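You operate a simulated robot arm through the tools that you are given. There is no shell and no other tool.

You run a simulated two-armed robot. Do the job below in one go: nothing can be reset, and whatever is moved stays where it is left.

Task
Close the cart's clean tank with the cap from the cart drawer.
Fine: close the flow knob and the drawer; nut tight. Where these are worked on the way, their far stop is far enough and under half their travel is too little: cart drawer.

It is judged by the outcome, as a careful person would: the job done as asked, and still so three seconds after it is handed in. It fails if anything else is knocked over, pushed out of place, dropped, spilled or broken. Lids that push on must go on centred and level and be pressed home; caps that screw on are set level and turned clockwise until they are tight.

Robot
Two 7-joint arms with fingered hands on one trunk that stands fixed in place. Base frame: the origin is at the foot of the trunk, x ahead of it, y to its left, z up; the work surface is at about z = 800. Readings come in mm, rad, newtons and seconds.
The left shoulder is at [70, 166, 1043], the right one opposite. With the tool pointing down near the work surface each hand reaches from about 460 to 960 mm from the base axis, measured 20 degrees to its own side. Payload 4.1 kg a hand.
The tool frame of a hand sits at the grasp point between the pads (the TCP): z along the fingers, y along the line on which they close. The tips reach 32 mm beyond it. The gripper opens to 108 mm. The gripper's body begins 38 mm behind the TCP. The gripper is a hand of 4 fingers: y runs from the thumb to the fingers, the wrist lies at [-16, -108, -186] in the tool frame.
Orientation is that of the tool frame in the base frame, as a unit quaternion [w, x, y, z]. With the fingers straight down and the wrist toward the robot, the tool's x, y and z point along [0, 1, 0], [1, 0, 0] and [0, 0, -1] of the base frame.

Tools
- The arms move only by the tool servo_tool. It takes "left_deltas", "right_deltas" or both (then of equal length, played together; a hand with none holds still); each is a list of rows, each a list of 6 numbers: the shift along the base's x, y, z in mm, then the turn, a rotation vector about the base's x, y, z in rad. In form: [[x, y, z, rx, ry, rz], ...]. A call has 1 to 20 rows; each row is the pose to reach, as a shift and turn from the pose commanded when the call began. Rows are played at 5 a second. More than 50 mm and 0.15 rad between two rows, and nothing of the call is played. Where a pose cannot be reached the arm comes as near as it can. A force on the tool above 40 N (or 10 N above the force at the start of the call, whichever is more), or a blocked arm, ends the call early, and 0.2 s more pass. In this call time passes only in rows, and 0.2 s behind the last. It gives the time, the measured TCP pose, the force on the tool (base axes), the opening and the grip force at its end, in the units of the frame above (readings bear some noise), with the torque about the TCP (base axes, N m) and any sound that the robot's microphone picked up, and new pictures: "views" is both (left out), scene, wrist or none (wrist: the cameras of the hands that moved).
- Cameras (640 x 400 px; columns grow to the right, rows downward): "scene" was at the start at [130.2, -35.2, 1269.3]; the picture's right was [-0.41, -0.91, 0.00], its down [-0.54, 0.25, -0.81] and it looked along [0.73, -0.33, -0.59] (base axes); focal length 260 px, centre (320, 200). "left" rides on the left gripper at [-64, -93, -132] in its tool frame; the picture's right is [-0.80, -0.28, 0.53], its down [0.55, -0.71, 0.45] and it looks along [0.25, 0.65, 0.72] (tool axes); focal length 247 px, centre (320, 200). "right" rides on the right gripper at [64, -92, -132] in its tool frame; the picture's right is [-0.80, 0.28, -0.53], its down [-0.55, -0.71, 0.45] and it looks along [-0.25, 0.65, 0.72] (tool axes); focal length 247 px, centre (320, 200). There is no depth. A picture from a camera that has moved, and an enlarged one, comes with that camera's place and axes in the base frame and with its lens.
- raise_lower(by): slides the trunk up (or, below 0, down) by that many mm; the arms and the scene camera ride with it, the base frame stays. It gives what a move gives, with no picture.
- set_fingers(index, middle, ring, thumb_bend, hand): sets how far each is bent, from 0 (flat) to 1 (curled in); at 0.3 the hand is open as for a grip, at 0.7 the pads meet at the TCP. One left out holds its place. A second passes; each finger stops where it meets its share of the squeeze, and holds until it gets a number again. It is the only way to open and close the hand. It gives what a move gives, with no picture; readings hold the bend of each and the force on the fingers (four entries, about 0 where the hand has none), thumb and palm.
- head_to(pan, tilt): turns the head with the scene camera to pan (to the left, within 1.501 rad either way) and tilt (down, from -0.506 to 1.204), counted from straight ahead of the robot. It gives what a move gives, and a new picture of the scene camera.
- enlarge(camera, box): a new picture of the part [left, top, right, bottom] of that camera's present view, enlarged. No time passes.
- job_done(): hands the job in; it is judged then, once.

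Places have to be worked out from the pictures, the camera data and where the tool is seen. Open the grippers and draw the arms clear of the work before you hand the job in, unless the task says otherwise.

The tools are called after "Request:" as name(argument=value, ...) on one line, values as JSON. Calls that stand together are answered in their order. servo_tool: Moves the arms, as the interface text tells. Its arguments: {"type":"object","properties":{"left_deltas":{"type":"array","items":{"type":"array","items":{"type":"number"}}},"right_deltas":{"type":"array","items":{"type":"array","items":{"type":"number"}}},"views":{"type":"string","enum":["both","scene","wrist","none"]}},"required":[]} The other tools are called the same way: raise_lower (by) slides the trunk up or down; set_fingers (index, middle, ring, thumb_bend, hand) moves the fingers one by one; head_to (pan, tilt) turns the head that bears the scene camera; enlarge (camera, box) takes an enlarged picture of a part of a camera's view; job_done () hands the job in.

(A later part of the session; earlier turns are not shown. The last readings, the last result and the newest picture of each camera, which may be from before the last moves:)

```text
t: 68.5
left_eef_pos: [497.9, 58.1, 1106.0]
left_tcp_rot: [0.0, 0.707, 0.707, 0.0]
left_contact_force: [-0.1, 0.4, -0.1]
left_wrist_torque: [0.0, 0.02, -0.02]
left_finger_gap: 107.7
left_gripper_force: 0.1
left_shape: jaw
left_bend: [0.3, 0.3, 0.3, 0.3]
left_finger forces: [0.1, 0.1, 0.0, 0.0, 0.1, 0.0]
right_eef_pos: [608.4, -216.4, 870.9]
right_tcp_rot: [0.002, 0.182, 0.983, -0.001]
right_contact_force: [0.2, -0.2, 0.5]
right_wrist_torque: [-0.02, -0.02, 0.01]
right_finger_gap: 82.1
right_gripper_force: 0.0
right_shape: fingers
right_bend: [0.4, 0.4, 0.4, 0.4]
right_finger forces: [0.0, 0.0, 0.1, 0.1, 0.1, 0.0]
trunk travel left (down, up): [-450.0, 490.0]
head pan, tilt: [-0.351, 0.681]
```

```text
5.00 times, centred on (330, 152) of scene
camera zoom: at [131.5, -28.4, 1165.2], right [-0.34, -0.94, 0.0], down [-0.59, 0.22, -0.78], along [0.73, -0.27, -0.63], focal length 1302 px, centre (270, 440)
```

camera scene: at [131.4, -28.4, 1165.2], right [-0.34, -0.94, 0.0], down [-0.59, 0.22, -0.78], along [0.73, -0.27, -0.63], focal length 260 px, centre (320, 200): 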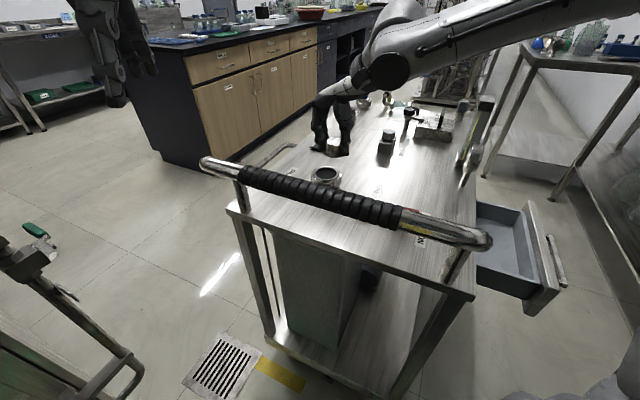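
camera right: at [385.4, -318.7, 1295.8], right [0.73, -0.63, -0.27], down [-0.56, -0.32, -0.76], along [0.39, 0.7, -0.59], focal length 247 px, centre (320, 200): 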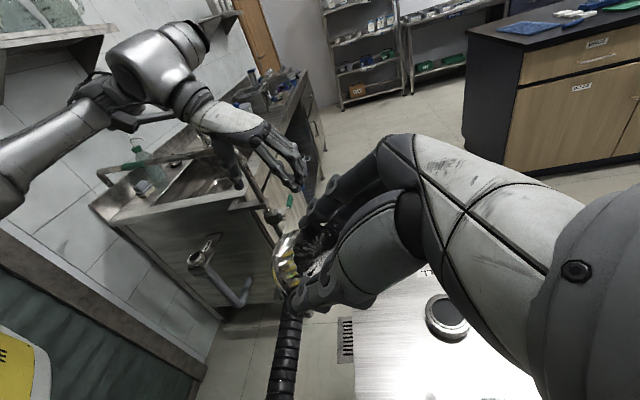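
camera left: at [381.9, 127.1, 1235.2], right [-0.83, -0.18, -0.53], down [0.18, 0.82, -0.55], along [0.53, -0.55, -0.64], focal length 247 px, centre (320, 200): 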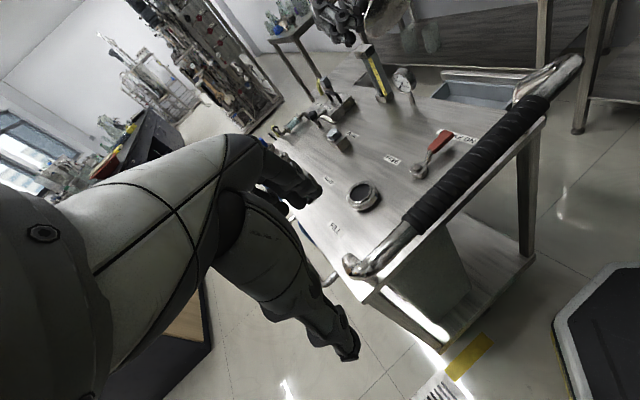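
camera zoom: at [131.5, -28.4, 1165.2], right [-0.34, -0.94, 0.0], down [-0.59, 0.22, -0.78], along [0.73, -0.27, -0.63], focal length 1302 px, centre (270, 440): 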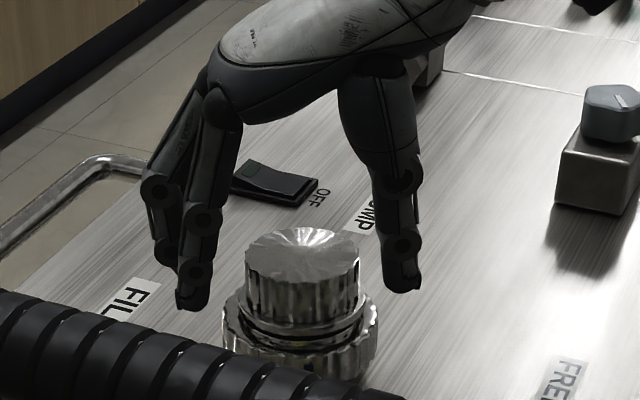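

Thumb and fingers straddle the knob, fingers slightly farther out than the thumb. I shift ~4 mm to even this out, then close.

Request:
servo_tool(right_deltas=[[-1, -3.5, -1, 0, 0, 0], [-1, -3.5, -2.5, 0, 0, 0]], views="none")

Request:
set_fingers(hand="right", index=0.58, middle=0.58, ring=0.5, thumb_bend=0.58)

Request:
enlarge(camera="left", box=[510, 90, 614, 190])

Request:
enlarge(camera="scene", box=[290, 112, 370, 192])

```text
t: 69.1
left_eef_pos: [497.4, 59.4, 1106.7]
left_tcp_rot: [0.001, 0.708, 0.707, 0.0]
left_contact_force: [0.7, -0.5, -1.2]
left_wrist_torque: [0.02, -0.03, 0.05]
left_finger_gap: 107.8
left_gripper_force: 0.1
left_shape: jaw
left_bend: [0.3, 0.3, 0.3, 0.3]
left_finger forces: [0.0, 0.1, 0.1, 0.0, 0.0, 0.0]
right_eef_pos: [606.6, -220.8, 866.4]
right_tcp_rot: [0.001, 0.183, 0.983, -0.001]
right_contact_force: [0.0, 0.6, -0.9]
right_wrist_torque: [0.02, 0.0, -0.04]
right_finger_gap: 82.0
right_gripper_force: 0.1
right_shape: fingers
right_bend: [0.4, 0.4, 0.4, 0.4]
right_finger forces: [0.0, 0.1, 0.0, 0.0, 0.0, 0.0]
trunk travel left (down, up): [-450.0, 490.0]
head pan, tilt: [-0.351, 0.681]
```

```text
t: 70.1
left_eef_pos: [497.1, 59.7, 1106.5]
left_tcp_rot: [0.0, 0.707, 0.708, -0.001]
left_contact_force: [0.5, 0.3, 0.8]
left_wrist_torque: [0.01, 0.02, -0.02]
left_finger_gap: 107.8
left_gripper_force: 0.1
left_shape: jaw
left_bend: [0.3, 0.3, 0.3, 0.3]
left_finger forces: [0.0, 0.0, 0.0, 0.1, 0.0, 0.1]
right_eef_pos: [606.6, -220.1, 867.1]
right_tcp_rot: [0.002, 0.182, 0.983, -0.001]
right_contact_force: [2.9, 6.4, 5.1]
right_wrist_torque: [0.23, -0.18, -0.01]
right_finger_gap: 53.2
right_gripper_force: 7.6
right_shape: fingers
right_bend: [0.51, 0.52, 0.5, 0.52]
right_finger forces: [4.3, 6.5, 0.1, 0.1, 4.6, 0.0]
trunk travel left (down, up): [-450.0, 490.0]
head pan, tilt: [-0.351, 0.681]
```

```text
4.00 times, centred on (562, 140) of left
camera zoom: at [403.2, -3.1, 1238.1], right [-0.28, -0.8, -0.53], down [-0.71, 0.55, -0.45], along [0.65, 0.25, -0.72], focal length 988 px, centre (-648, 440)
```

zoom: 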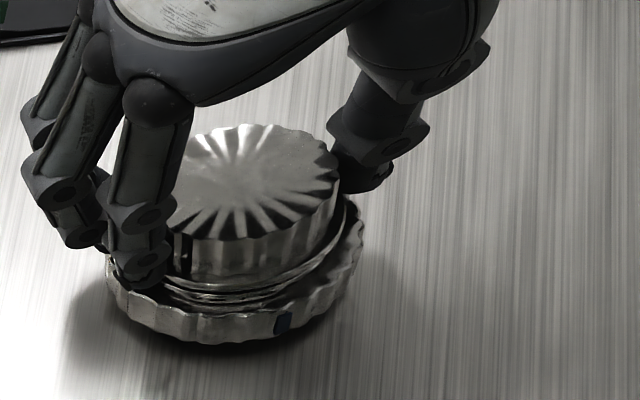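

```text
5.00 times, centred on (330, 152) of scene
camera zoom: at [131.2, -27.5, 1165.3], right [-0.34, -0.94, 0.0], down [-0.59, 0.22, -0.78], along [0.73, -0.27, -0.63], focal length 1302 px, centre (270, 440)
```

zoom: 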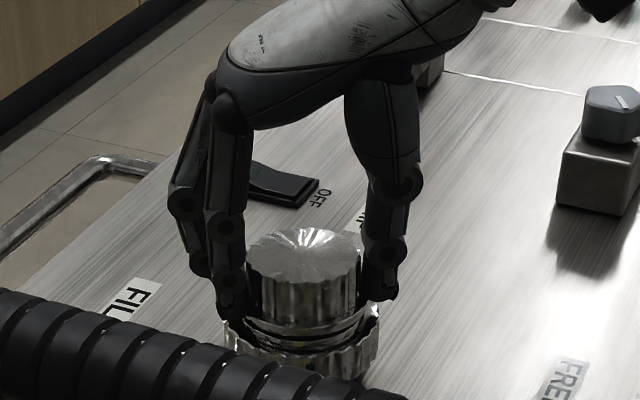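

The gap of 53 mm suggests the tips are touching the flange edge rather than the knob. I open, rise ~5 mm, and close again on the fluted part.

Request:
set_fingers(hand="right", index=0.44, middle=0.44, ring=0.44, thumb_bend=0.44)

Request:
servo_tool(right_deltas=[[0, 0, 3, 0, 0, 0], [0, 0, 6, 0, 0, 0]], views="none")

Request:
set_fingers(hand="right", index=0.62, middle=0.62, ring=0.5, thumb_bend=0.6)

Request:
enlarge(camera="left", box=[510, 90, 614, 190])

Request:
enlarge(camera="scene", box=[290, 112, 370, 192])

```text
t: 71.1
left_eef_pos: [496.9, 57.5, 1106.5]
left_tcp_rot: [0.0, 0.707, 0.707, 0.0]
left_contact_force: [-1.0, 0.6, 0.3]
left_wrist_torque: [0.0, 0.02, 0.03]
left_finger_gap: 107.7
left_gripper_force: 0.1
left_shape: jaw
left_bend: [0.3, 0.3, 0.3, 0.3]
left_finger forces: [0.0, 0.1, 0.0, 0.0, 0.0, 0.0]
right_eef_pos: [607.1, -220.4, 867.6]
right_tcp_rot: [0.002, 0.182, 0.983, -0.001]
right_contact_force: [0.3, 0.2, 0.0]
right_wrist_torque: [-0.01, -0.01, -0.01]
right_finger_gap: 71.2
right_gripper_force: 0.1
right_shape: fingers
right_bend: [0.44, 0.44, 0.44, 0.44]
right_finger forces: [0.0, 0.1, 0.0, 0.0, 0.0, 0.0]
trunk travel left (down, up): [-450.0, 490.0]
head pan, tilt: [-0.351, 0.681]
```

```text
t: 71.7
left_eef_pos: [496.8, 58.4, 1107.0]
left_tcp_rot: [0.0, 0.707, 0.707, 0.0]
left_contact_force: [0.8, 0.5, 0.6]
left_wrist_torque: [-0.01, -0.01, 0.02]
left_finger_gap: 108.0
left_gripper_force: 0.0
left_shape: jaw
left_bend: [0.3, 0.3, 0.3, 0.3]
left_finger forces: [0.0, 0.0, 0.0, 0.0, 0.0, 0.0]
right_eef_pos: [607.6, -221.4, 873.1]
right_tcp_rot: [0.001, 0.183, 0.983, -0.001]
right_contact_force: [-0.5, 0.2, 0.0]
right_wrist_torque: [-0.01, 0.0, 0.0]
right_finger_gap: 71.4
right_gripper_force: 0.0
right_shape: fingers
right_bend: [0.44, 0.44, 0.44, 0.44]
right_finger forces: [0.1, 0.0, 0.0, 0.1, 0.0, 0.0]
trunk travel left (down, up): [-450.0, 490.0]
head pan, tilt: [-0.351, 0.681]
```

```text
t: 72.7
left_eef_pos: [497.8, 59.6, 1106.3]
left_tcp_rot: [0.0, 0.707, 0.707, 0.0]
left_contact_force: [0.2, 0.4, -0.4]
left_wrist_torque: [-0.06, -0.01, 0.04]
left_finger_gap: 107.9
left_gripper_force: 0.0
left_shape: jaw
left_bend: [0.3, 0.3, 0.3, 0.3]
left_finger forces: [0.1, 0.1, 0.1, 0.1, 0.0, 0.1]
right_eef_pos: [607.6, -220.7, 873.4]
right_tcp_rot: [0.002, 0.181, 0.983, -0.001]
right_contact_force: [4.9, 8.5, 1.6]
right_wrist_torque: [0.28, -0.2, -0.04]
right_finger_gap: 47.3
right_gripper_force: 9.3
right_shape: fingers
right_bend: [0.54, 0.55, 0.5, 0.54]
right_finger forces: [6.1, 8.4, 0.1, 0.0, 5.2, 0.0]
trunk travel left (down, up): [-450.0, 490.0]
head pan, tilt: [-0.351, 0.681]
```

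```text
4.00 times, centred on (562, 140) of left
camera zoom: at [403.9, -2.7, 1237.9], right [-0.28, -0.8, -0.53], down [-0.71, 0.55, -0.45], along [0.65, 0.25, -0.72], focal length 988 px, centre (-648, 440)
```

zoom: 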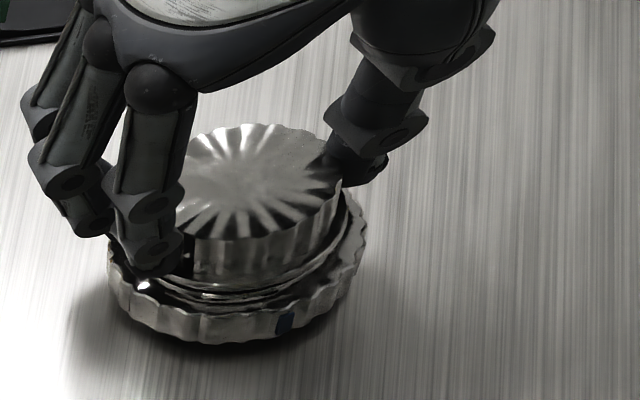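

```text
5.00 times, centred on (330, 152) of scene
camera zoom: at [131.8, -27.1, 1165.2], right [-0.34, -0.94, 0.0], down [-0.59, 0.22, -0.78], along [0.73, -0.27, -0.63], focal length 1302 px, centre (270, 440)
```

zoom: 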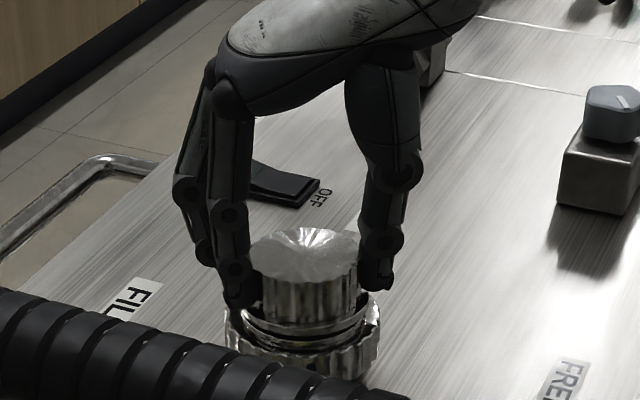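

The grip is on the knob now, and the cap resists sideways push, so it is seated in the neck. I firm the grip, then make a first clockwise turn with light downward pressure.

Request:
set_fingers(hand="right", index=0.7, middle=0.69, thumb_bend=0.7)

Request:
servo_tool(right_deltas=[[0.3, 0.6, -0.5, 0, 0, 0], [0.4, 0.8, -1, 0, 0, -0.1], [0.6, 1.0, -1.2, 0, 0, -0.2], [0.8, 1.3, -1.4, 0, 0, -0.3], [1.0, 1.6, -1.6, 0, 0, -0.4]], views="none")

Request:
enlarge(camera="left", box=[510, 90, 614, 190])

Request:
enlarge(camera="scene", box=[290, 112, 370, 192])

```text
t: 73.7
left_eef_pos: [496.9, 59.0, 1106.3]
left_tcp_rot: [0.0, 0.707, 0.707, 0.0]
left_contact_force: [0.3, 0.1, 0.5]
left_wrist_torque: [-0.02, 0.0, 0.01]
left_finger_gap: 107.7
left_gripper_force: 0.0
left_shape: jaw
left_bend: [0.3, 0.3, 0.3, 0.3]
left_finger forces: [0.1, 0.1, 0.0, 0.0, 0.1, 0.0]
right_eef_pos: [606.1, -221.3, 872.3]
right_tcp_rot: [0.001, 0.182, 0.983, -0.002]
right_contact_force: [5.1, 4.7, 2.6]
right_wrist_torque: [0.19, -0.22, -0.11]
right_finger_gap: 45.9
right_gripper_force: 15.0
right_shape: fingers
right_bend: [0.54, 0.54, 0.5, 0.58]
right_finger forces: [7.8, 9.1, 0.1, 0.1, 12.5, 0.0]
trunk travel left (down, up): [-450.0, 490.0]
head pan, tilt: [-0.351, 0.681]
```

```text
t: 74.9
left_eef_pos: [494.9, 60.3, 1106.2]
left_tcp_rot: [0.0, 0.708, 0.707, -0.002]
left_contact_force: [0.4, 0.1, 0.2]
left_wrist_torque: [0.02, 0.0, -0.02]
left_finger_gap: 108.0
left_gripper_force: 0.1
left_shape: jaw
left_bend: [0.3, 0.3, 0.3, 0.3]
left_finger forces: [0.0, 0.0, 0.0, 0.0, 0.1, 0.0]
right_eef_pos: [608.0, -217.8, 872.2]
right_tcp_rot: [0.002, 0.375, 0.927, -0.001]
right_contact_force: [-5.9, 6.5, 1.2]
right_wrist_torque: [0.2, 0.17, 0.55]
right_finger_gap: 45.0
right_gripper_force: 14.5
right_shape: fingers
right_bend: [0.56, 0.55, 0.5, 0.57]
right_finger forces: [9.5, 7.9, 0.0, 0.1, 11.7, 0.0]
trunk travel left (down, up): [-450.0, 490.0]
head pan, tilt: [-0.351, 0.681]
```

```text
4.00 times, centred on (562, 140) of left
camera zoom: at [402.1, -2.8, 1238.4], right [-0.28, -0.8, -0.53], down [-0.71, 0.55, -0.45], along [0.65, 0.25, -0.72], focal length 988 px, centre (-648, 440)
```

zoom: 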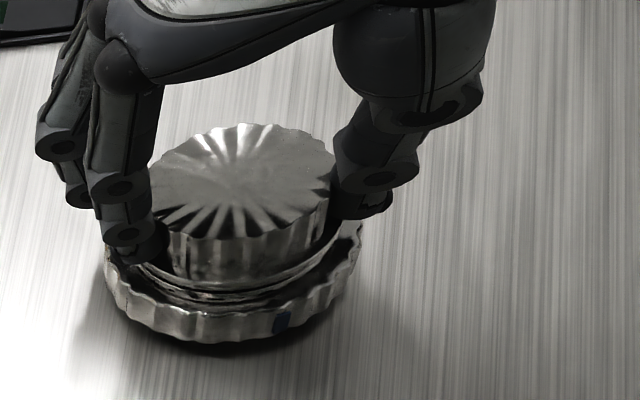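

```text
5.00 times, centred on (330, 152) of scene
camera zoom: at [130.1, -27.2, 1165.4], right [-0.34, -0.94, 0.0], down [-0.59, 0.22, -0.78], along [0.73, -0.27, -0.63], focal length 1302 px, centre (270, 440)
```

zoom: 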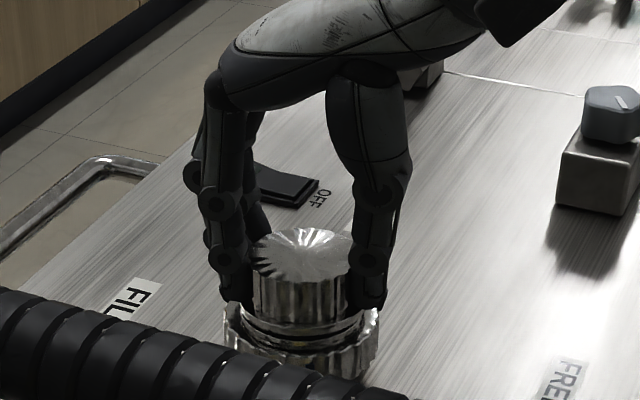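

There's a resisting torque of 0.55 N m. I check whether the cap turns or slips by comparing its flute edges before and after another small turn.

Request:
enlarge(camera="left", box=[540, 120, 580, 170])

Request:
servo_tool(right_deltas=[[0.4, 0.3, 0, 0, 0, -0.05], [0.5, 0.5, 0, 0, 0, -0.1]], views="none")

Request:
enlarge(camera="left", box=[540, 120, 580, 170])

```text
8.00 times, centred on (560, 145) of left
camera zoom: at [402.1, -2.8, 1238.4], right [-0.28, -0.8, -0.53], down [-0.71, 0.55, -0.45], along [0.65, 0.25, -0.72], focal length 1976 px, centre (-1600, 640)
```

zoom: 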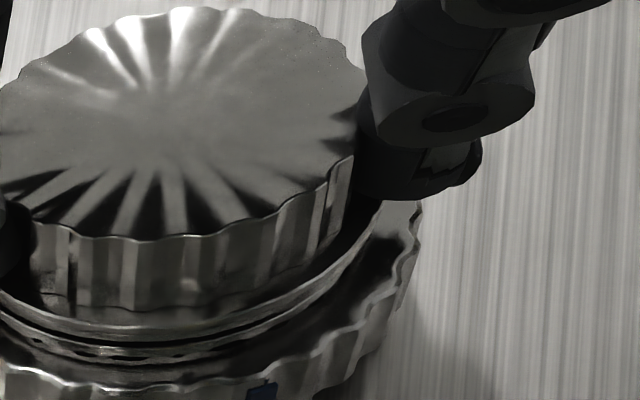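

```text
t: 75.5
left_eef_pos: [496.3, 60.6, 1106.3]
left_tcp_rot: [0.0, 0.708, 0.707, 0.0]
left_contact_force: [-0.3, 0.0, -0.5]
left_wrist_torque: [0.0, 0.0, -0.03]
left_finger_gap: 107.6
left_gripper_force: 0.1
left_shape: jaw
left_bend: [0.3, 0.3, 0.3, 0.3]
left_finger forces: [0.0, 0.1, 0.0, 0.0, 0.0, 0.0]
right_eef_pos: [608.8, -220.3, 871.1]
right_tcp_rot: [0.002, 0.42, 0.908, -0.002]
right_contact_force: [-5.3, 5.7, 0.5]
right_wrist_torque: [0.18, 0.17, 0.59]
right_finger_gap: 44.9
right_gripper_force: 15.9
right_shape: fingers
right_bend: [0.56, 0.55, 0.5, 0.57]
right_finger forces: [11.4, 6.8, 0.1, 0.1, 13.6, 0.1]
trunk travel left (down, up): [-450.0, 490.0]
head pan, tilt: [-0.351, 0.681]
```

```text
8.00 times, centred on (560, 145) of left
camera zoom: at [402.4, -3.4, 1238.3], right [-0.28, -0.8, -0.53], down [-0.71, 0.55, -0.45], along [0.65, 0.25, -0.72], focal length 1976 px, centre (-1600, 640)
```

zoom: 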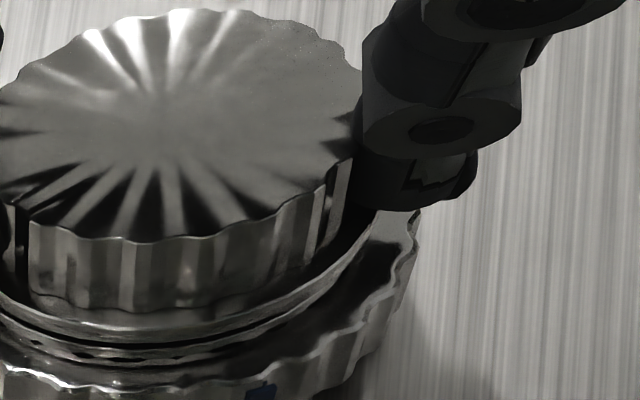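

The flutes moved with the hand, so the cap is turning against a steady thread friction, with the hand sinking slightly. I continue the clockwise stroke.

Request:
servo_tool(right_deltas=[[-0.2, 0.7, -0.1, 0, 0, -0.12], [0.1, 0.9, -0.2, 0, 0, -0.24], [0.3, 1.1, -0.3, 0, 0, -0.36], [0.6, 1.3, -0.4, 0, 0, -0.48], [0.9, 1.4, -0.5, 0, 0, -0.6]], views="none")

Request:
enlarge(camera="left", box=[510, 90, 614, 190])

Request:
enlarge(camera="scene", box=[290, 112, 370, 192])

```text
t: 76.7
left_eef_pos: [496.5, 59.0, 1106.8]
left_tcp_rot: [0.001, 0.707, 0.707, 0.0]
left_contact_force: [0.2, 0.8, -0.1]
left_wrist_torque: [0.01, -0.01, -0.01]
left_finger_gap: 107.8
left_gripper_force: 0.1
left_shape: jaw
left_bend: [0.3, 0.3, 0.3, 0.3]
left_finger forces: [0.1, 0.0, 0.0, 0.0, 0.0, 0.0]
right_eef_pos: [608.6, -218.0, 871.8]
right_tcp_rot: [0.002, 0.67, 0.742, -0.002]
right_contact_force: [-3.2, 4.0, 3.3]
right_wrist_torque: [0.11, 0.04, 0.7]
right_finger_gap: 44.8
right_gripper_force: 16.8
right_shape: fingers
right_bend: [0.57, 0.56, 0.5, 0.57]
right_finger forces: [12.8, 6.4, 0.1, 0.0, 14.8, 0.1]
trunk travel left (down, up): [-450.0, 490.0]
head pan, tilt: [-0.351, 0.681]
```

```text
4.00 times, centred on (562, 140) of left
camera zoom: at [402.7, -3.9, 1238.3], right [-0.28, -0.8, -0.53], down [-0.71, 0.55, -0.45], along [0.65, 0.25, -0.72], focal length 988 px, centre (-648, 440)
```

zoom: 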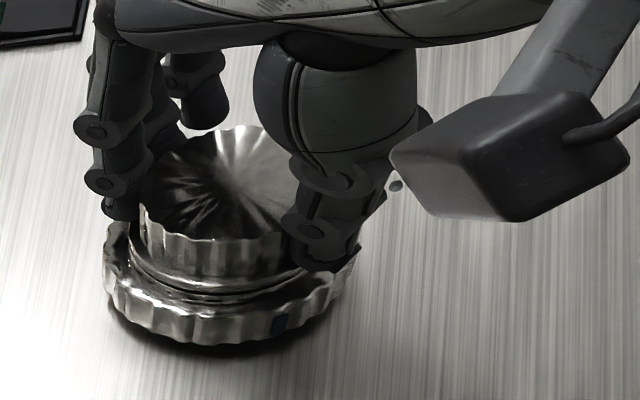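

```text
5.00 times, centred on (330, 152) of scene
camera zoom: at [130.7, -28.1, 1165.4], right [-0.34, -0.94, 0.0], down [-0.59, 0.22, -0.78], along [0.73, -0.27, -0.63], focal length 1302 px, centre (270, 440)
```

zoom: 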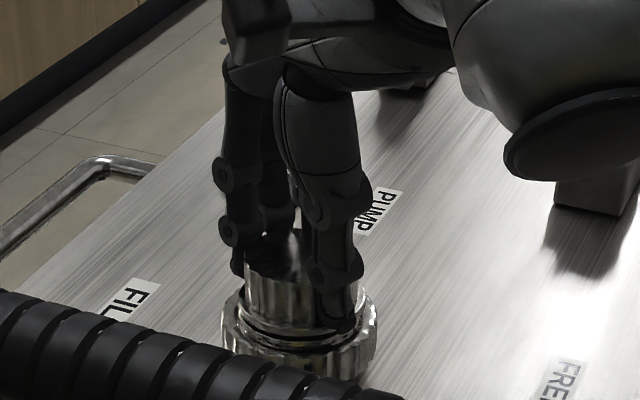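

The torque rose to 0.7 N m. I verify with a close-up before and after a very small turn whether the cap itself still rotates.

Request:
enlarge(camera="left", box=[535, 130, 575, 170])

Request:
servo_tool(right_deltas=[[0.1, 0.05, -0.1, 0, 0, -0.04], [0.15, 0.1, -0.1, 0, 0, -0.08]], views="none")

Request:
enlarge(camera="left", box=[535, 130, 575, 170])

```text
10.00 times, centred on (555, 150) of left
camera zoom: at [402.7, -3.9, 1238.3], right [-0.28, -0.8, -0.53], down [-0.71, 0.55, -0.45], along [0.65, 0.25, -0.72], focal length 2470 px, centre (-2030, 700)
```

zoom: 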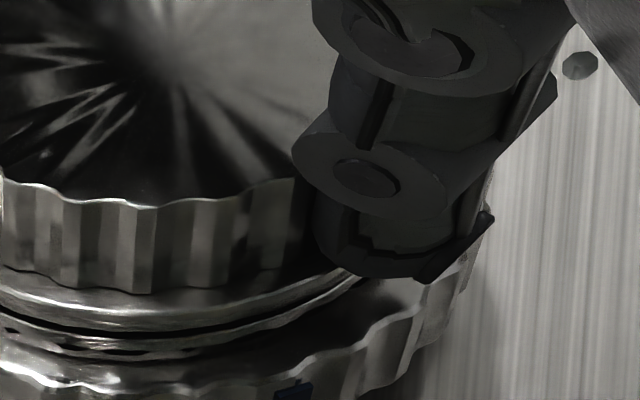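

```text
t: 77.3
left_eef_pos: [496.5, 59.9, 1106.2]
left_tcp_rot: [0.0, 0.707, 0.707, 0.0]
left_contact_force: [0.0, -0.4, -0.6]
left_wrist_torque: [0.02, 0.0, 0.01]
left_finger_gap: 107.5
left_gripper_force: 0.0
left_shape: jaw
left_bend: [0.3, 0.3, 0.3, 0.3]
left_finger forces: [0.1, 0.0, 0.1, 0.0, 0.0, 0.1]
right_eef_pos: [608.9, -217.5, 871.1]
right_tcp_rot: [0.001, 0.698, 0.716, -0.002]
right_contact_force: [-1.3, 3.4, 3.6]
right_wrist_torque: [0.14, -0.02, 0.84]
right_finger_gap: 45.0
right_gripper_force: 17.9
right_shape: fingers
right_bend: [0.57, 0.56, 0.5, 0.57]
right_finger forces: [13.0, 8.2, 0.0, 0.0, 16.4, 0.1]
trunk travel left (down, up): [-450.0, 490.0]
head pan, tilt: [-0.351, 0.681]
```

```text
10.00 times, centred on (555, 150) of left
camera zoom: at [402.6, -3.4, 1238.3], right [-0.28, -0.8, -0.53], down [-0.71, 0.55, -0.45], along [0.65, 0.25, -0.72], focal length 2470 px, centre (-2030, 700)
```

zoom: 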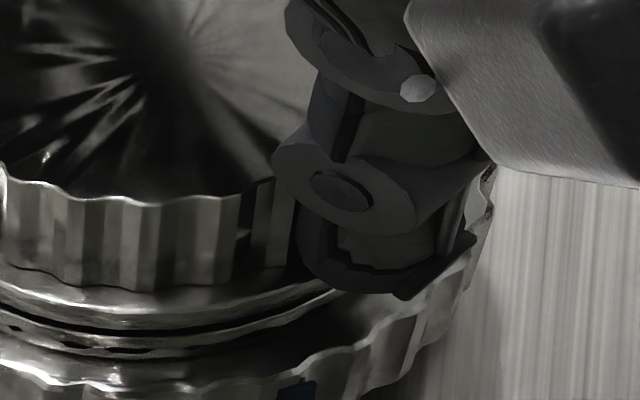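

The flutes follow the hand, so the cap is screwing on with rising torque. I continue clockwise.

Request:
servo_tool(right_deltas=[[0.3, 0.0, -0.1, 0, 0, -0.1], [0.5, 0.05, -0.2, 0, 0, -0.2], [0.8, 0.1, -0.3, 0, 0, -0.3], [1.1, 0.1, -0.4, 0, 0, -0.4]], views="none")

Request:
enlarge(camera="left", box=[510, 90, 614, 190])

Request:
enlarge(camera="scene", box=[290, 112, 370, 192])

```text
t: 78.3
left_eef_pos: [496.2, 58.2, 1106.7]
left_tcp_rot: [0.0, 0.707, 0.707, 0.0]
left_contact_force: [-0.6, 1.0, 0.5]
left_wrist_torque: [0.0, -0.02, 0.03]
left_finger_gap: 107.8
left_gripper_force: 0.1
left_shape: jaw
left_bend: [0.3, 0.3, 0.3, 0.3]
left_finger forces: [0.1, 0.0, 0.0, 0.0, 0.0, 0.0]
right_eef_pos: [606.2, -226.2, 881.7]
right_tcp_rot: [-0.001, 0.828, 0.561, -0.002]
right_contact_force: [0.1, -0.5, -0.6]
right_wrist_torque: [-0.02, 0.01, -0.02]
right_finger_gap: 41.0
right_gripper_force: 14.3
right_shape: fingers
right_bend: [0.59, 0.55, 0.5, 0.57]
right_finger forces: [7.5, 8.8, 0.1, 0.0, 12.8, 0.0]
right hand out of reach, approached as far as the arm can: row 4
trunk travel left (down, up): [-450.0, 490.0]
head pan, tilt: [-0.351, 0.681]
```

```text
4.00 times, centred on (562, 140) of left
camera zoom: at [402.8, -5.5, 1238.1], right [-0.28, -0.8, -0.53], down [-0.71, 0.55, -0.45], along [0.65, 0.25, -0.72], focal length 988 px, centre (-648, 440)
```

zoom: 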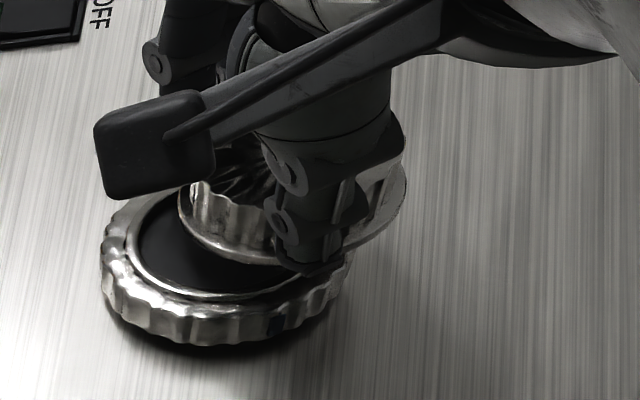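

```text
5.00 times, centred on (330, 152) of scene
camera zoom: at [130.8, -29.8, 1165.2], right [-0.35, -0.94, 0.0], down [-0.59, 0.22, -0.78], along [0.73, -0.27, -0.63], focal length 1302 px, centre (270, 440)
```

zoom: 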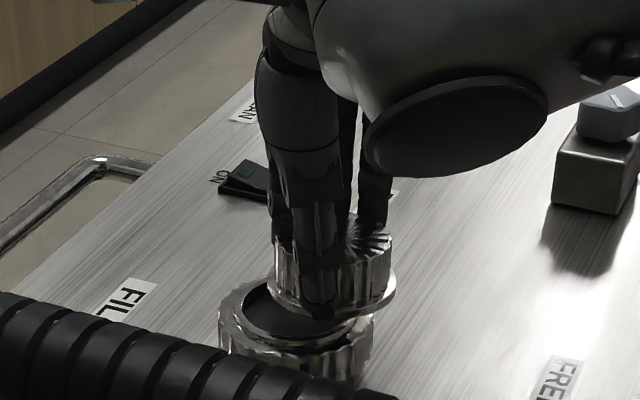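

The wrist limit struck again at the end of the stroke and pulled the cap off. I lift it clear, turn back to a comfortable yaw, and will redo it with strokes kept inside the range.

Request:
servo_tool(right_deltas=[[0, 0, 15, 0, 0, 0], [0, 0, 40, 0, 0, 0.12], [0, 0, 45, 0, 0, 0.25], [0, 0, 45, 0, 0, 0.38], [0, 0, 45, 0, 0, 0.51], [0, 0, 45, 0, 0, 0.64], [0, 0, 45, 0, 0, 0.77], [0, 0, 45, 0, 0, 0.9], [0, 0, 45, 0, 0, 1.03]], views="none")

Request:
enlarge(camera="left", box=[510, 70, 630, 190])

Request:
enlarge(camera="scene", box=[290, 112, 370, 192])

```text
t: 80.3
left_eef_pos: [496.4, 58.1, 1105.4]
left_tcp_rot: [0.0, 0.708, 0.707, 0.001]
left_contact_force: [0.6, 1.3, 0.7]
left_wrist_torque: [0.0, 0.04, -0.02]
left_finger_gap: 107.9
left_gripper_force: 0.1
left_shape: jaw
left_bend: [0.3, 0.3, 0.3, 0.3]
left_finger forces: [0.1, 0.0, 0.0, 0.0, 0.1, 0.0]
right_eef_pos: [606.6, -223.6, 928.8]
right_tcp_rot: [0.001, 0.442, 0.897, -0.001]
right_contact_force: [-0.2, -0.1, -1.1]
right_wrist_torque: [0.03, 0.01, 0.0]
right_finger_gap: 41.0
right_gripper_force: 13.6
right_shape: fingers
right_bend: [0.59, 0.55, 0.5, 0.57]
right_finger forces: [7.2, 8.4, 0.1, 0.1, 12.6, 0.1]
trunk travel left (down, up): [-450.0, 490.0]
head pan, tilt: [-0.351, 0.681]
```

```text
3.33 times, centred on (570, 130) of left
camera zoom: at [403.7, -4.4, 1237.9], right [-0.28, -0.8, -0.53], down [-0.71, 0.55, -0.45], along [0.65, 0.25, -0.72], focal length 823 px, centre (-513, 433)
```

zoom: 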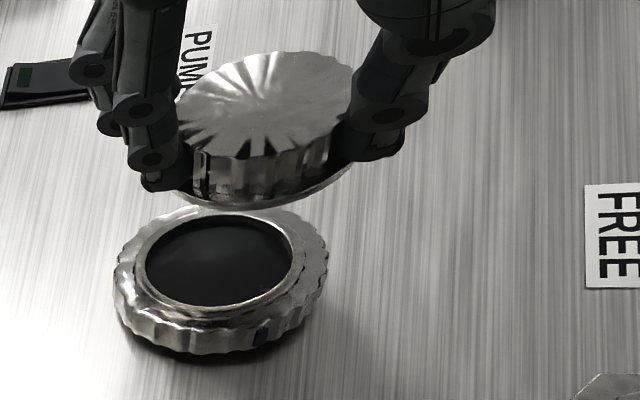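

```text
5.00 times, centred on (330, 152) of scene
camera zoom: at [131.6, -28.7, 1165.2], right [-0.34, -0.94, 0.0], down [-0.59, 0.22, -0.78], along [0.73, -0.27, -0.63], focal length 1302 px, centre (270, 440)
```

zoom: 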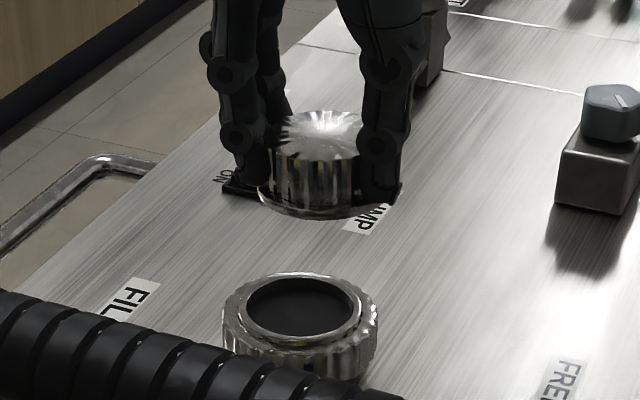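

I inspect the cap's lower edge closely for any spigot or thread below the flange.

Request:
enlarge(camera="scene", box=[317, 130, 345, 158])

Request:
enlarge(camera="left", box=[538, 80, 586, 136])

Request:
enlarge(camera="right", box=[200, 160, 400, 360])

```text
14.29 times, centred on (331, 144) of scene
camera zoom: at [131.6, -28.7, 1165.2], right [-0.34, -0.94, 0.0], down [-0.59, 0.22, -0.78], along [0.73, -0.27, -0.63], focal length 3720 px, centre (163, 1000)
```

zoom: 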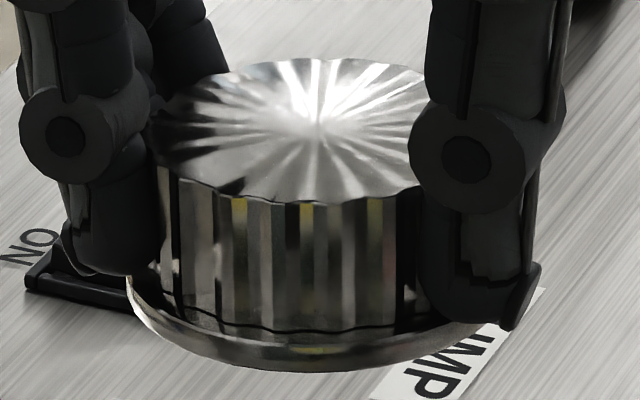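

```text
7.14 times, centred on (562, 108) of left
camera zoom: at [403.7, -4.4, 1237.9], right [-0.28, -0.8, -0.53], down [-0.71, 0.55, -0.45], along [0.65, 0.25, -0.72], focal length 1764 px, centre (-1409, 857)
```

zoom: 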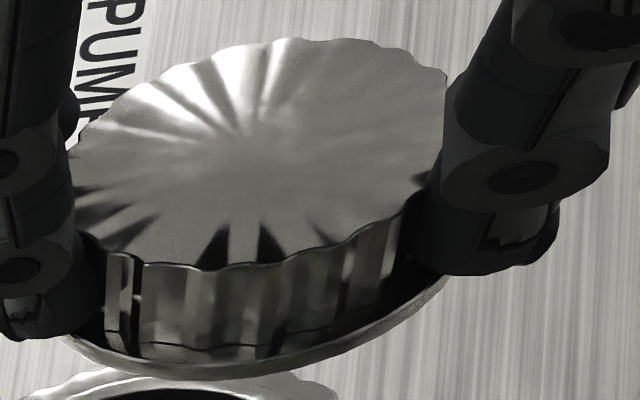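

```text
2.00 times, centred on (300, 260) of right
camera zoom: at [493.3, -228.3, 1060.2], right [0.71, -0.46, 0.53], down [-0.22, -0.87, -0.45], along [0.67, 0.2, -0.72], focal length 494 px, centre (360, 80)
```

zoom: 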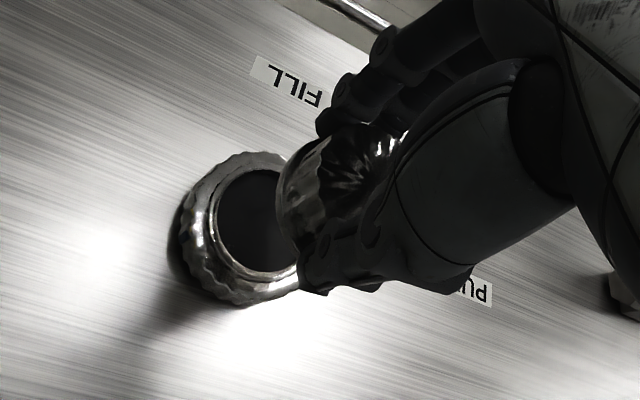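

The cap needs to move about (+2, +8.5) mm to be over the neck. I shift and lower it to just above the tube.

Request:
servo_tool(right_deltas=[[1, 4, -10, 0, 0, 0], [2, 8.5, -25, 0, 0, 0], [2, 8.5, -45, 0, 0, 0]], views="none")

Request:
enlarge(camera="left", box=[526, 100, 606, 190])

Request:
enlarge(camera="scene", box=[300, 132, 356, 192])

```text
t: 81.1
left_eef_pos: [496.9, 57.8, 1104.0]
left_tcp_rot: [0.0, 0.707, 0.707, 0.0]
left_contact_force: [-0.1, -0.1, 0.0]
left_wrist_torque: [-0.01, -0.03, 0.02]
left_finger_gap: 107.9
left_gripper_force: 0.1
left_shape: jaw
left_bend: [0.3, 0.3, 0.3, 0.3]
left_finger forces: [0.0, 0.1, 0.0, 0.1, 0.0, 0.0]
right_eef_pos: [608.2, -215.6, 882.6]
right_tcp_rot: [0.001, 0.443, 0.897, -0.001]
right_contact_force: [0.6, 0.5, -0.9]
right_wrist_torque: [-0.01, 0.0, 0.0]
right_finger_gap: 40.8
right_gripper_force: 14.1
right_shape: fingers
right_bend: [0.59, 0.55, 0.5, 0.57]
right_finger forces: [7.2, 8.6, 0.0, 0.1, 12.6, 0.1]
trunk travel left (down, up): [-450.0, 490.0]
head pan, tilt: [-0.351, 0.681]
```

```text
4.44 times, centred on (566, 145) of left
camera zoom: at [403.8, -4.3, 1237.9], right [-0.28, -0.8, -0.53], down [-0.71, 0.55, -0.45], along [0.65, 0.25, -0.72], focal length 1098 px, centre (-773, 444)
```

zoom: 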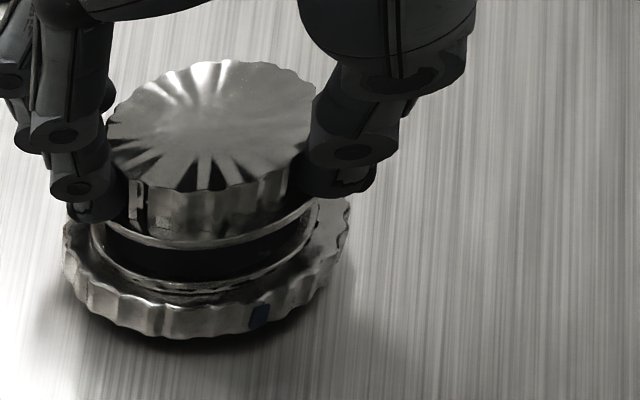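

```text
6.67 times, centred on (328, 162) of scene
camera zoom: at [131.7, -28.6, 1165.2], right [-0.34, -0.94, 0.0], down [-0.59, 0.22, -0.78], along [0.73, -0.27, -0.63], focal length 1736 px, centre (267, 453)
```

zoom: 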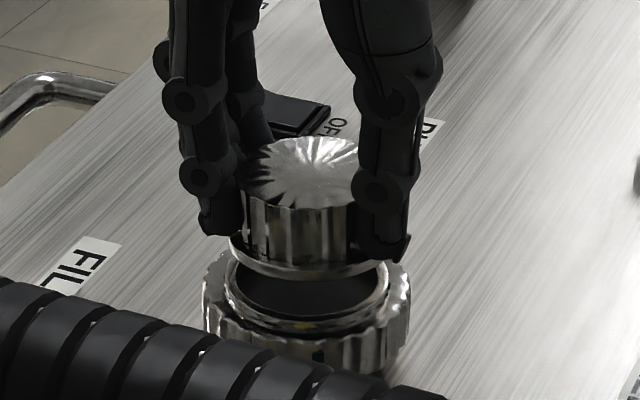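

A careful comparison of both views suggests the cap is still about 5 mm too far +x and 4 mm too far −y. I correct that and re-measure.

Request:
servo_tool(right_deltas=[[-3, 2, 0, 0, 0, 0], [-5, 4, 0, 0, 0, 0]], views="none")

Request:
enlarge(camera="left", box=[532, 120, 596, 184])

Request:
enlarge(camera="scene", box=[307, 148, 351, 192])

```text
t: 81.7
left_eef_pos: [496.5, 58.7, 1106.0]
left_tcp_rot: [-0.001, 0.707, 0.707, 0.0]
left_contact_force: [0.9, 0.6, 1.0]
left_wrist_torque: [-0.01, -0.02, -0.02]
left_finger_gap: 107.8
left_gripper_force: 0.1
left_shape: jaw
left_bend: [0.3, 0.3, 0.3, 0.3]
left_finger forces: [0.0, 0.1, 0.1, 0.0, 0.0, 0.1]
right_eef_pos: [603.0, -211.5, 882.4]
right_tcp_rot: [0.002, 0.442, 0.897, -0.001]
right_contact_force: [0.3, 0.5, -0.6]
right_wrist_torque: [-0.01, 0.0, -0.02]
right_finger_gap: 41.0
right_gripper_force: 14.1
right_shape: fingers
right_bend: [0.59, 0.55, 0.5, 0.57]
right_finger forces: [7.2, 8.5, 0.1, 0.0, 12.6, 0.1]
trunk travel left (down, up): [-450.0, 490.0]
head pan, tilt: [-0.351, 0.681]
```

```text
6.25 times, centred on (564, 152) of left
camera zoom: at [403.3, -4.0, 1238.0], right [-0.28, -0.8, -0.53], down [-0.71, 0.55, -0.45], along [0.65, 0.25, -0.72], focal length 1544 px, centre (-1205, 500)
```

zoom: 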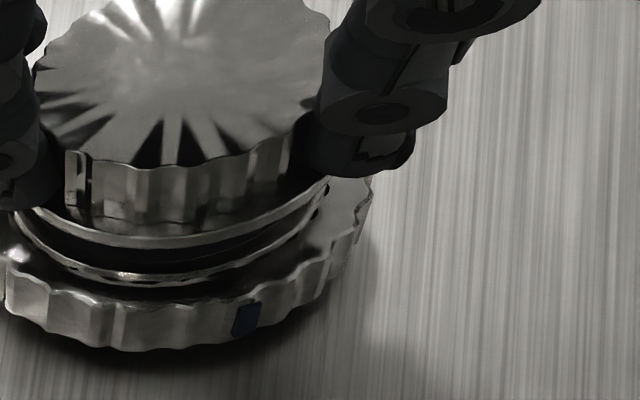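

```text
9.09 times, centred on (329, 170) of scene
camera zoom: at [131.3, -28.3, 1165.3], right [-0.34, -0.94, 0.0], down [-0.59, 0.22, -0.78], along [0.73, -0.27, -0.63], focal length 2367 px, centre (238, 473)
```

zoom: 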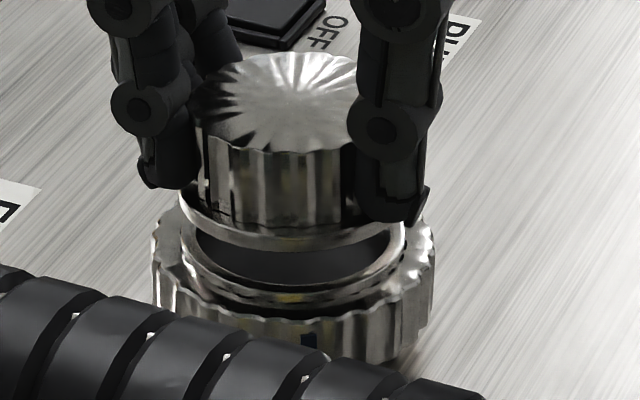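

Now the flange and tube agree in the head view to about 1 mm, with ~14 mm still to go. I lower until contact and read the side forces.

Request:
servo_tool(right_deltas=[[0, 0, -6, 0, 0, 0], [0, 0, -10, 0, 0, 0], [0, 0, -12, 0, 0, 0], [0, 0, -14, 0, 0, 0]], views="none")

Request:
enlarge(camera="left", box=[532, 120, 596, 184])

Request:
enlarge(camera="scene", box=[307, 148, 351, 192])

```text
t: 82.7
left_eef_pos: [495.5, 58.9, 1107.0]
left_tcp_rot: [-0.001, 0.707, 0.707, -0.001]
left_contact_force: [0.1, -0.2, 1.2]
left_wrist_torque: [0.02, 0.01, 0.04]
left_finger_gap: 107.7
left_gripper_force: 0.0
left_shape: jaw
left_bend: [0.3, 0.3, 0.3, 0.3]
left_finger forces: [0.0, 0.0, 0.0, 0.0, 0.1, 0.0]
right_eef_pos: [603.6, -210.2, 870.7]
right_tcp_rot: [0.002, 0.442, 0.897, -0.001]
right_contact_force: [1.6, -2.6, 12.2]
right_wrist_torque: [-0.1, -0.15, 0.03]
right_finger_gap: 40.7
right_gripper_force: 17.0
right_shape: fingers
right_bend: [0.6, 0.55, 0.5, 0.57]
right_finger forces: [6.4, 13.3, 0.1, 0.0, 14.4, 0.1]
trunk travel left (down, up): [-450.0, 490.0]
head pan, tilt: [-0.351, 0.681]
```

```text
6.25 times, centred on (564, 152) of left
camera zoom: at [402.0, -4.1, 1238.8], right [-0.28, -0.8, -0.53], down [-0.71, 0.55, -0.45], along [0.65, 0.25, -0.72], focal length 1544 px, centre (-1205, 500)
```

zoom: 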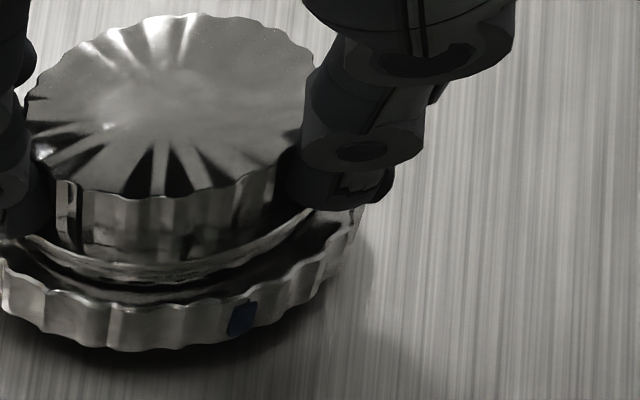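

```text
9.09 times, centred on (329, 170) of scene
camera zoom: at [130.0, -28.4, 1165.7], right [-0.34, -0.94, 0.0], down [-0.59, 0.22, -0.78], along [0.73, -0.27, -0.63], focal length 2367 px, centre (238, 473)
```

zoom: 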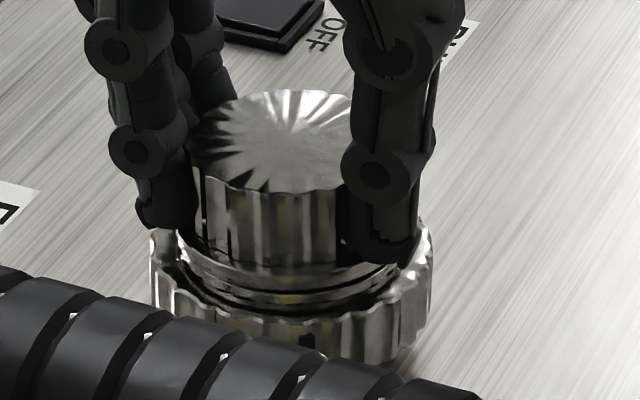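

Side forces are small and the flange sits over the tube: well centred. I turn clockwise about the cap's axis with ~12–15 N of downward push.

Request:
servo_tool(right_deltas=[[0.7, 0.3, -0.3, 0, 0, -0.1], [1.5, 0.6, -0.5, 0, 0, -0.2], [2.2, 0.7, -0.7, 0, 0, -0.3], [3.0, 0.8, -0.9, 0, 0, -0.4], [3.8, 0.8, -1.1, 0, 0, -0.5]], views="none")

Request:
enlarge(camera="left", box=[532, 120, 596, 184])

Request:
enlarge(camera="scene", box=[307, 148, 351, 192])

```text
t: 83.9
left_eef_pos: [494.8, 61.8, 1107.1]
left_tcp_rot: [0.003, 0.707, 0.708, -0.001]
left_contact_force: [0.1, -1.0, 0.3]
left_wrist_torque: [-0.02, 0.0, 0.03]
left_finger_gap: 107.7
left_gripper_force: 0.1
left_shape: jaw
left_bend: [0.3, 0.3, 0.3, 0.3]
left_finger forces: [0.1, 0.0, 0.1, 0.1, 0.1, 0.0]
right_eef_pos: [604.3, -205.5, 870.7]
right_tcp_rot: [0.003, 0.65, 0.76, -0.002]
right_contact_force: [-5.5, 24.6, 15.3]
right_wrist_torque: [0.71, -0.37, 0.81]
right_finger_gap: 34.2
right_gripper_force: 24.2
right_shape: fingers
right_bend: [0.62, 0.54, 0.5, 0.59]
right_finger forces: [9.6, 29.0, 0.1, 0.0, 9.5, 0.0]
trunk travel left (down, up): [-450.0, 490.0]
head pan, tilt: [-0.351, 0.681]
```

```text
6.25 times, centred on (564, 152) of left
camera zoom: at [400.7, 0.4, 1239.0], right [-0.28, -0.8, -0.53], down [-0.71, 0.55, -0.45], along [0.65, 0.25, -0.72], focal length 1544 px, centre (-1205, 500)
```

zoom: 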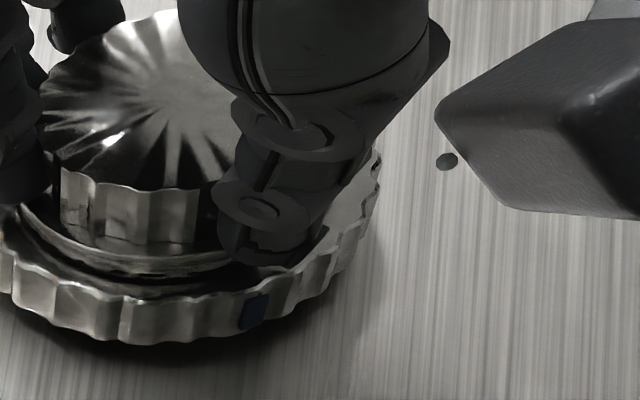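

```text
9.09 times, centred on (329, 170) of scene
camera zoom: at [128.9, -24.4, 1165.7], right [-0.34, -0.94, 0.0], down [-0.59, 0.21, -0.78], along [0.73, -0.27, -0.63], focal length 2367 px, centre (238, 473)
```

zoom: 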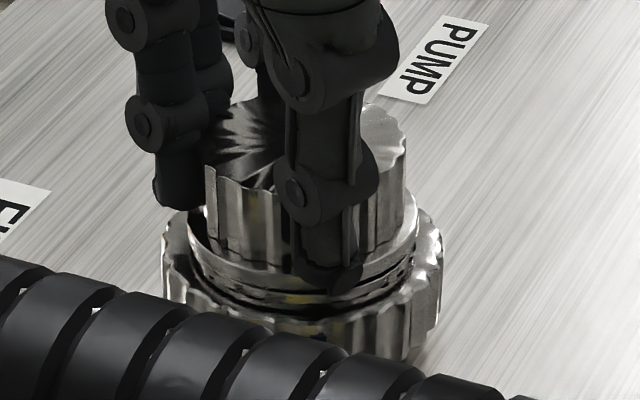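

The cap stays put on the neck but my off-centre grip is rolling on it. I release, lift, turn the hand far counter-clockwise and re-grip centred.

Request:
set_fingers(hand="right", index=0.4, middle=0.4, ring=0.4, thumb_bend=0.4)

Request:
servo_tool(right_deltas=[[0, 0, 20, 0, 0, 0], [0, 0, 40, 0, 0, 0.12], [0, 0, 40, 0, 0, 0.25], [0, 0, 40, 0, 0, 0.38], [0, 0, 40, 0, 0, 0.51], [0, 0, 40, 0, 0, 0.64], [0, 0, 40, 0, 0, 0.77], [0, 0, 40, 0, 0, 0.9], [0, 0, 40, 0, 0, 1.03], [0, 0, 40, 0, 0, 1.16], [0, 0, 40, 0, 0, 1.29], [0, 0, 40, 0, 0, 1.42]], views="scene")

Request:
enlarge(camera="left", box=[520, 100, 610, 190])

Request:
enlarge(camera="scene", box=[307, 148, 351, 192])

```text
t: 84.9
left_eef_pos: [497.2, 59.2, 1106.4]
left_tcp_rot: [0.001, 0.707, 0.707, -0.001]
left_contact_force: [-0.4, 0.0, -0.5]
left_wrist_torque: [0.0, -0.01, 0.01]
left_finger_gap: 107.7
left_gripper_force: 0.0
left_shape: jaw
left_bend: [0.3, 0.3, 0.3, 0.3]
left_finger forces: [0.1, 0.1, 0.0, 0.0, 0.0, 0.0]
right_eef_pos: [606.4, -211.0, 867.9]
right_tcp_rot: [0.001, 0.651, 0.759, -0.002]
right_contact_force: [0.1, -0.4, 0.4]
right_wrist_torque: [0.05, 0.01, -0.01]
right_finger_gap: 81.9
right_gripper_force: 0.1
right_shape: fingers
right_bend: [0.4, 0.4, 0.4, 0.4]
right_finger forces: [0.1, 0.1, 0.1, 0.1, 0.1, 0.0]
trunk travel left (down, up): [-450.0, 490.0]
head pan, tilt: [-0.351, 0.681]
```

```text
t: 87.5
left_eef_pos: [497.1, 58.2, 1106.0]
left_tcp_rot: [0.0, 0.707, 0.707, 0.0]
left_contact_force: [0.2, -0.3, 0.1]
left_wrist_torque: [0.06, 0.0, 0.04]
left_finger_gap: 107.9
left_gripper_force: 0.1
left_shape: jaw
left_bend: [0.3, 0.3, 0.3, 0.3]
left_finger forces: [0.0, 0.0, 0.1, 0.0, 0.0, 0.2]
right_eef_pos: [589.2, -217.4, 911.1]
right_tcp_rot: [0.005, -0.002, 1.0, 0.0]
right_contact_force: [0.4, 0.0, 0.6]
right_wrist_torque: [0.03, 0.03, 0.01]
right_finger_gap: 82.1
right_gripper_force: 0.1
right_shape: fingers
right_bend: [0.4, 0.4, 0.4, 0.4]
right_finger forces: [0.0, 0.1, 0.0, 0.0, 0.0, 0.0]
right hand out of reach, approached as far as the arm can: row 11, 12
trunk travel left (down, up): [-450.0, 490.0]
head pan, tilt: [-0.351, 0.681]
camera scene: at [131.1, -28.4, 1165.3], right [-0.34, -0.94, 0.0], down [-0.59, 0.22, -0.78], along [0.73, -0.27, -0.63], focal length 260 px, centre (320, 200)
```

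scene: 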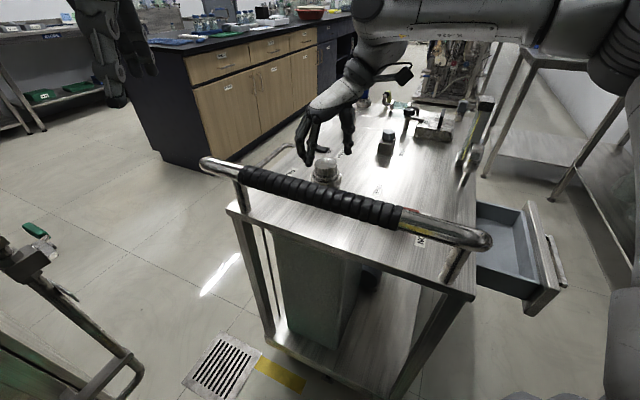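

```text
4.44 times, centred on (565, 145) of left
camera zoom: at [403.1, -4.1, 1238.1], right [-0.28, -0.8, -0.53], down [-0.71, 0.55, -0.45], along [0.65, 0.25, -0.72], focal length 1098 px, centre (-769, 444)
```

zoom: 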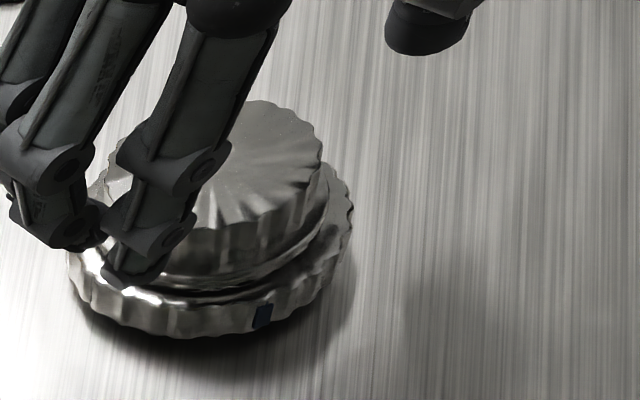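

```text
9.09 times, centred on (329, 170) of scene
camera zoom: at [131.1, -28.4, 1165.3], right [-0.34, -0.94, 0.0], down [-0.59, 0.22, -0.78], along [0.73, -0.27, -0.63], focal length 2367 px, centre (238, 473)
```

zoom: 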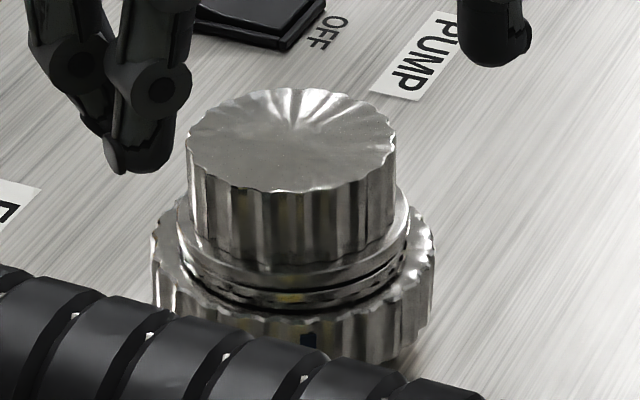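

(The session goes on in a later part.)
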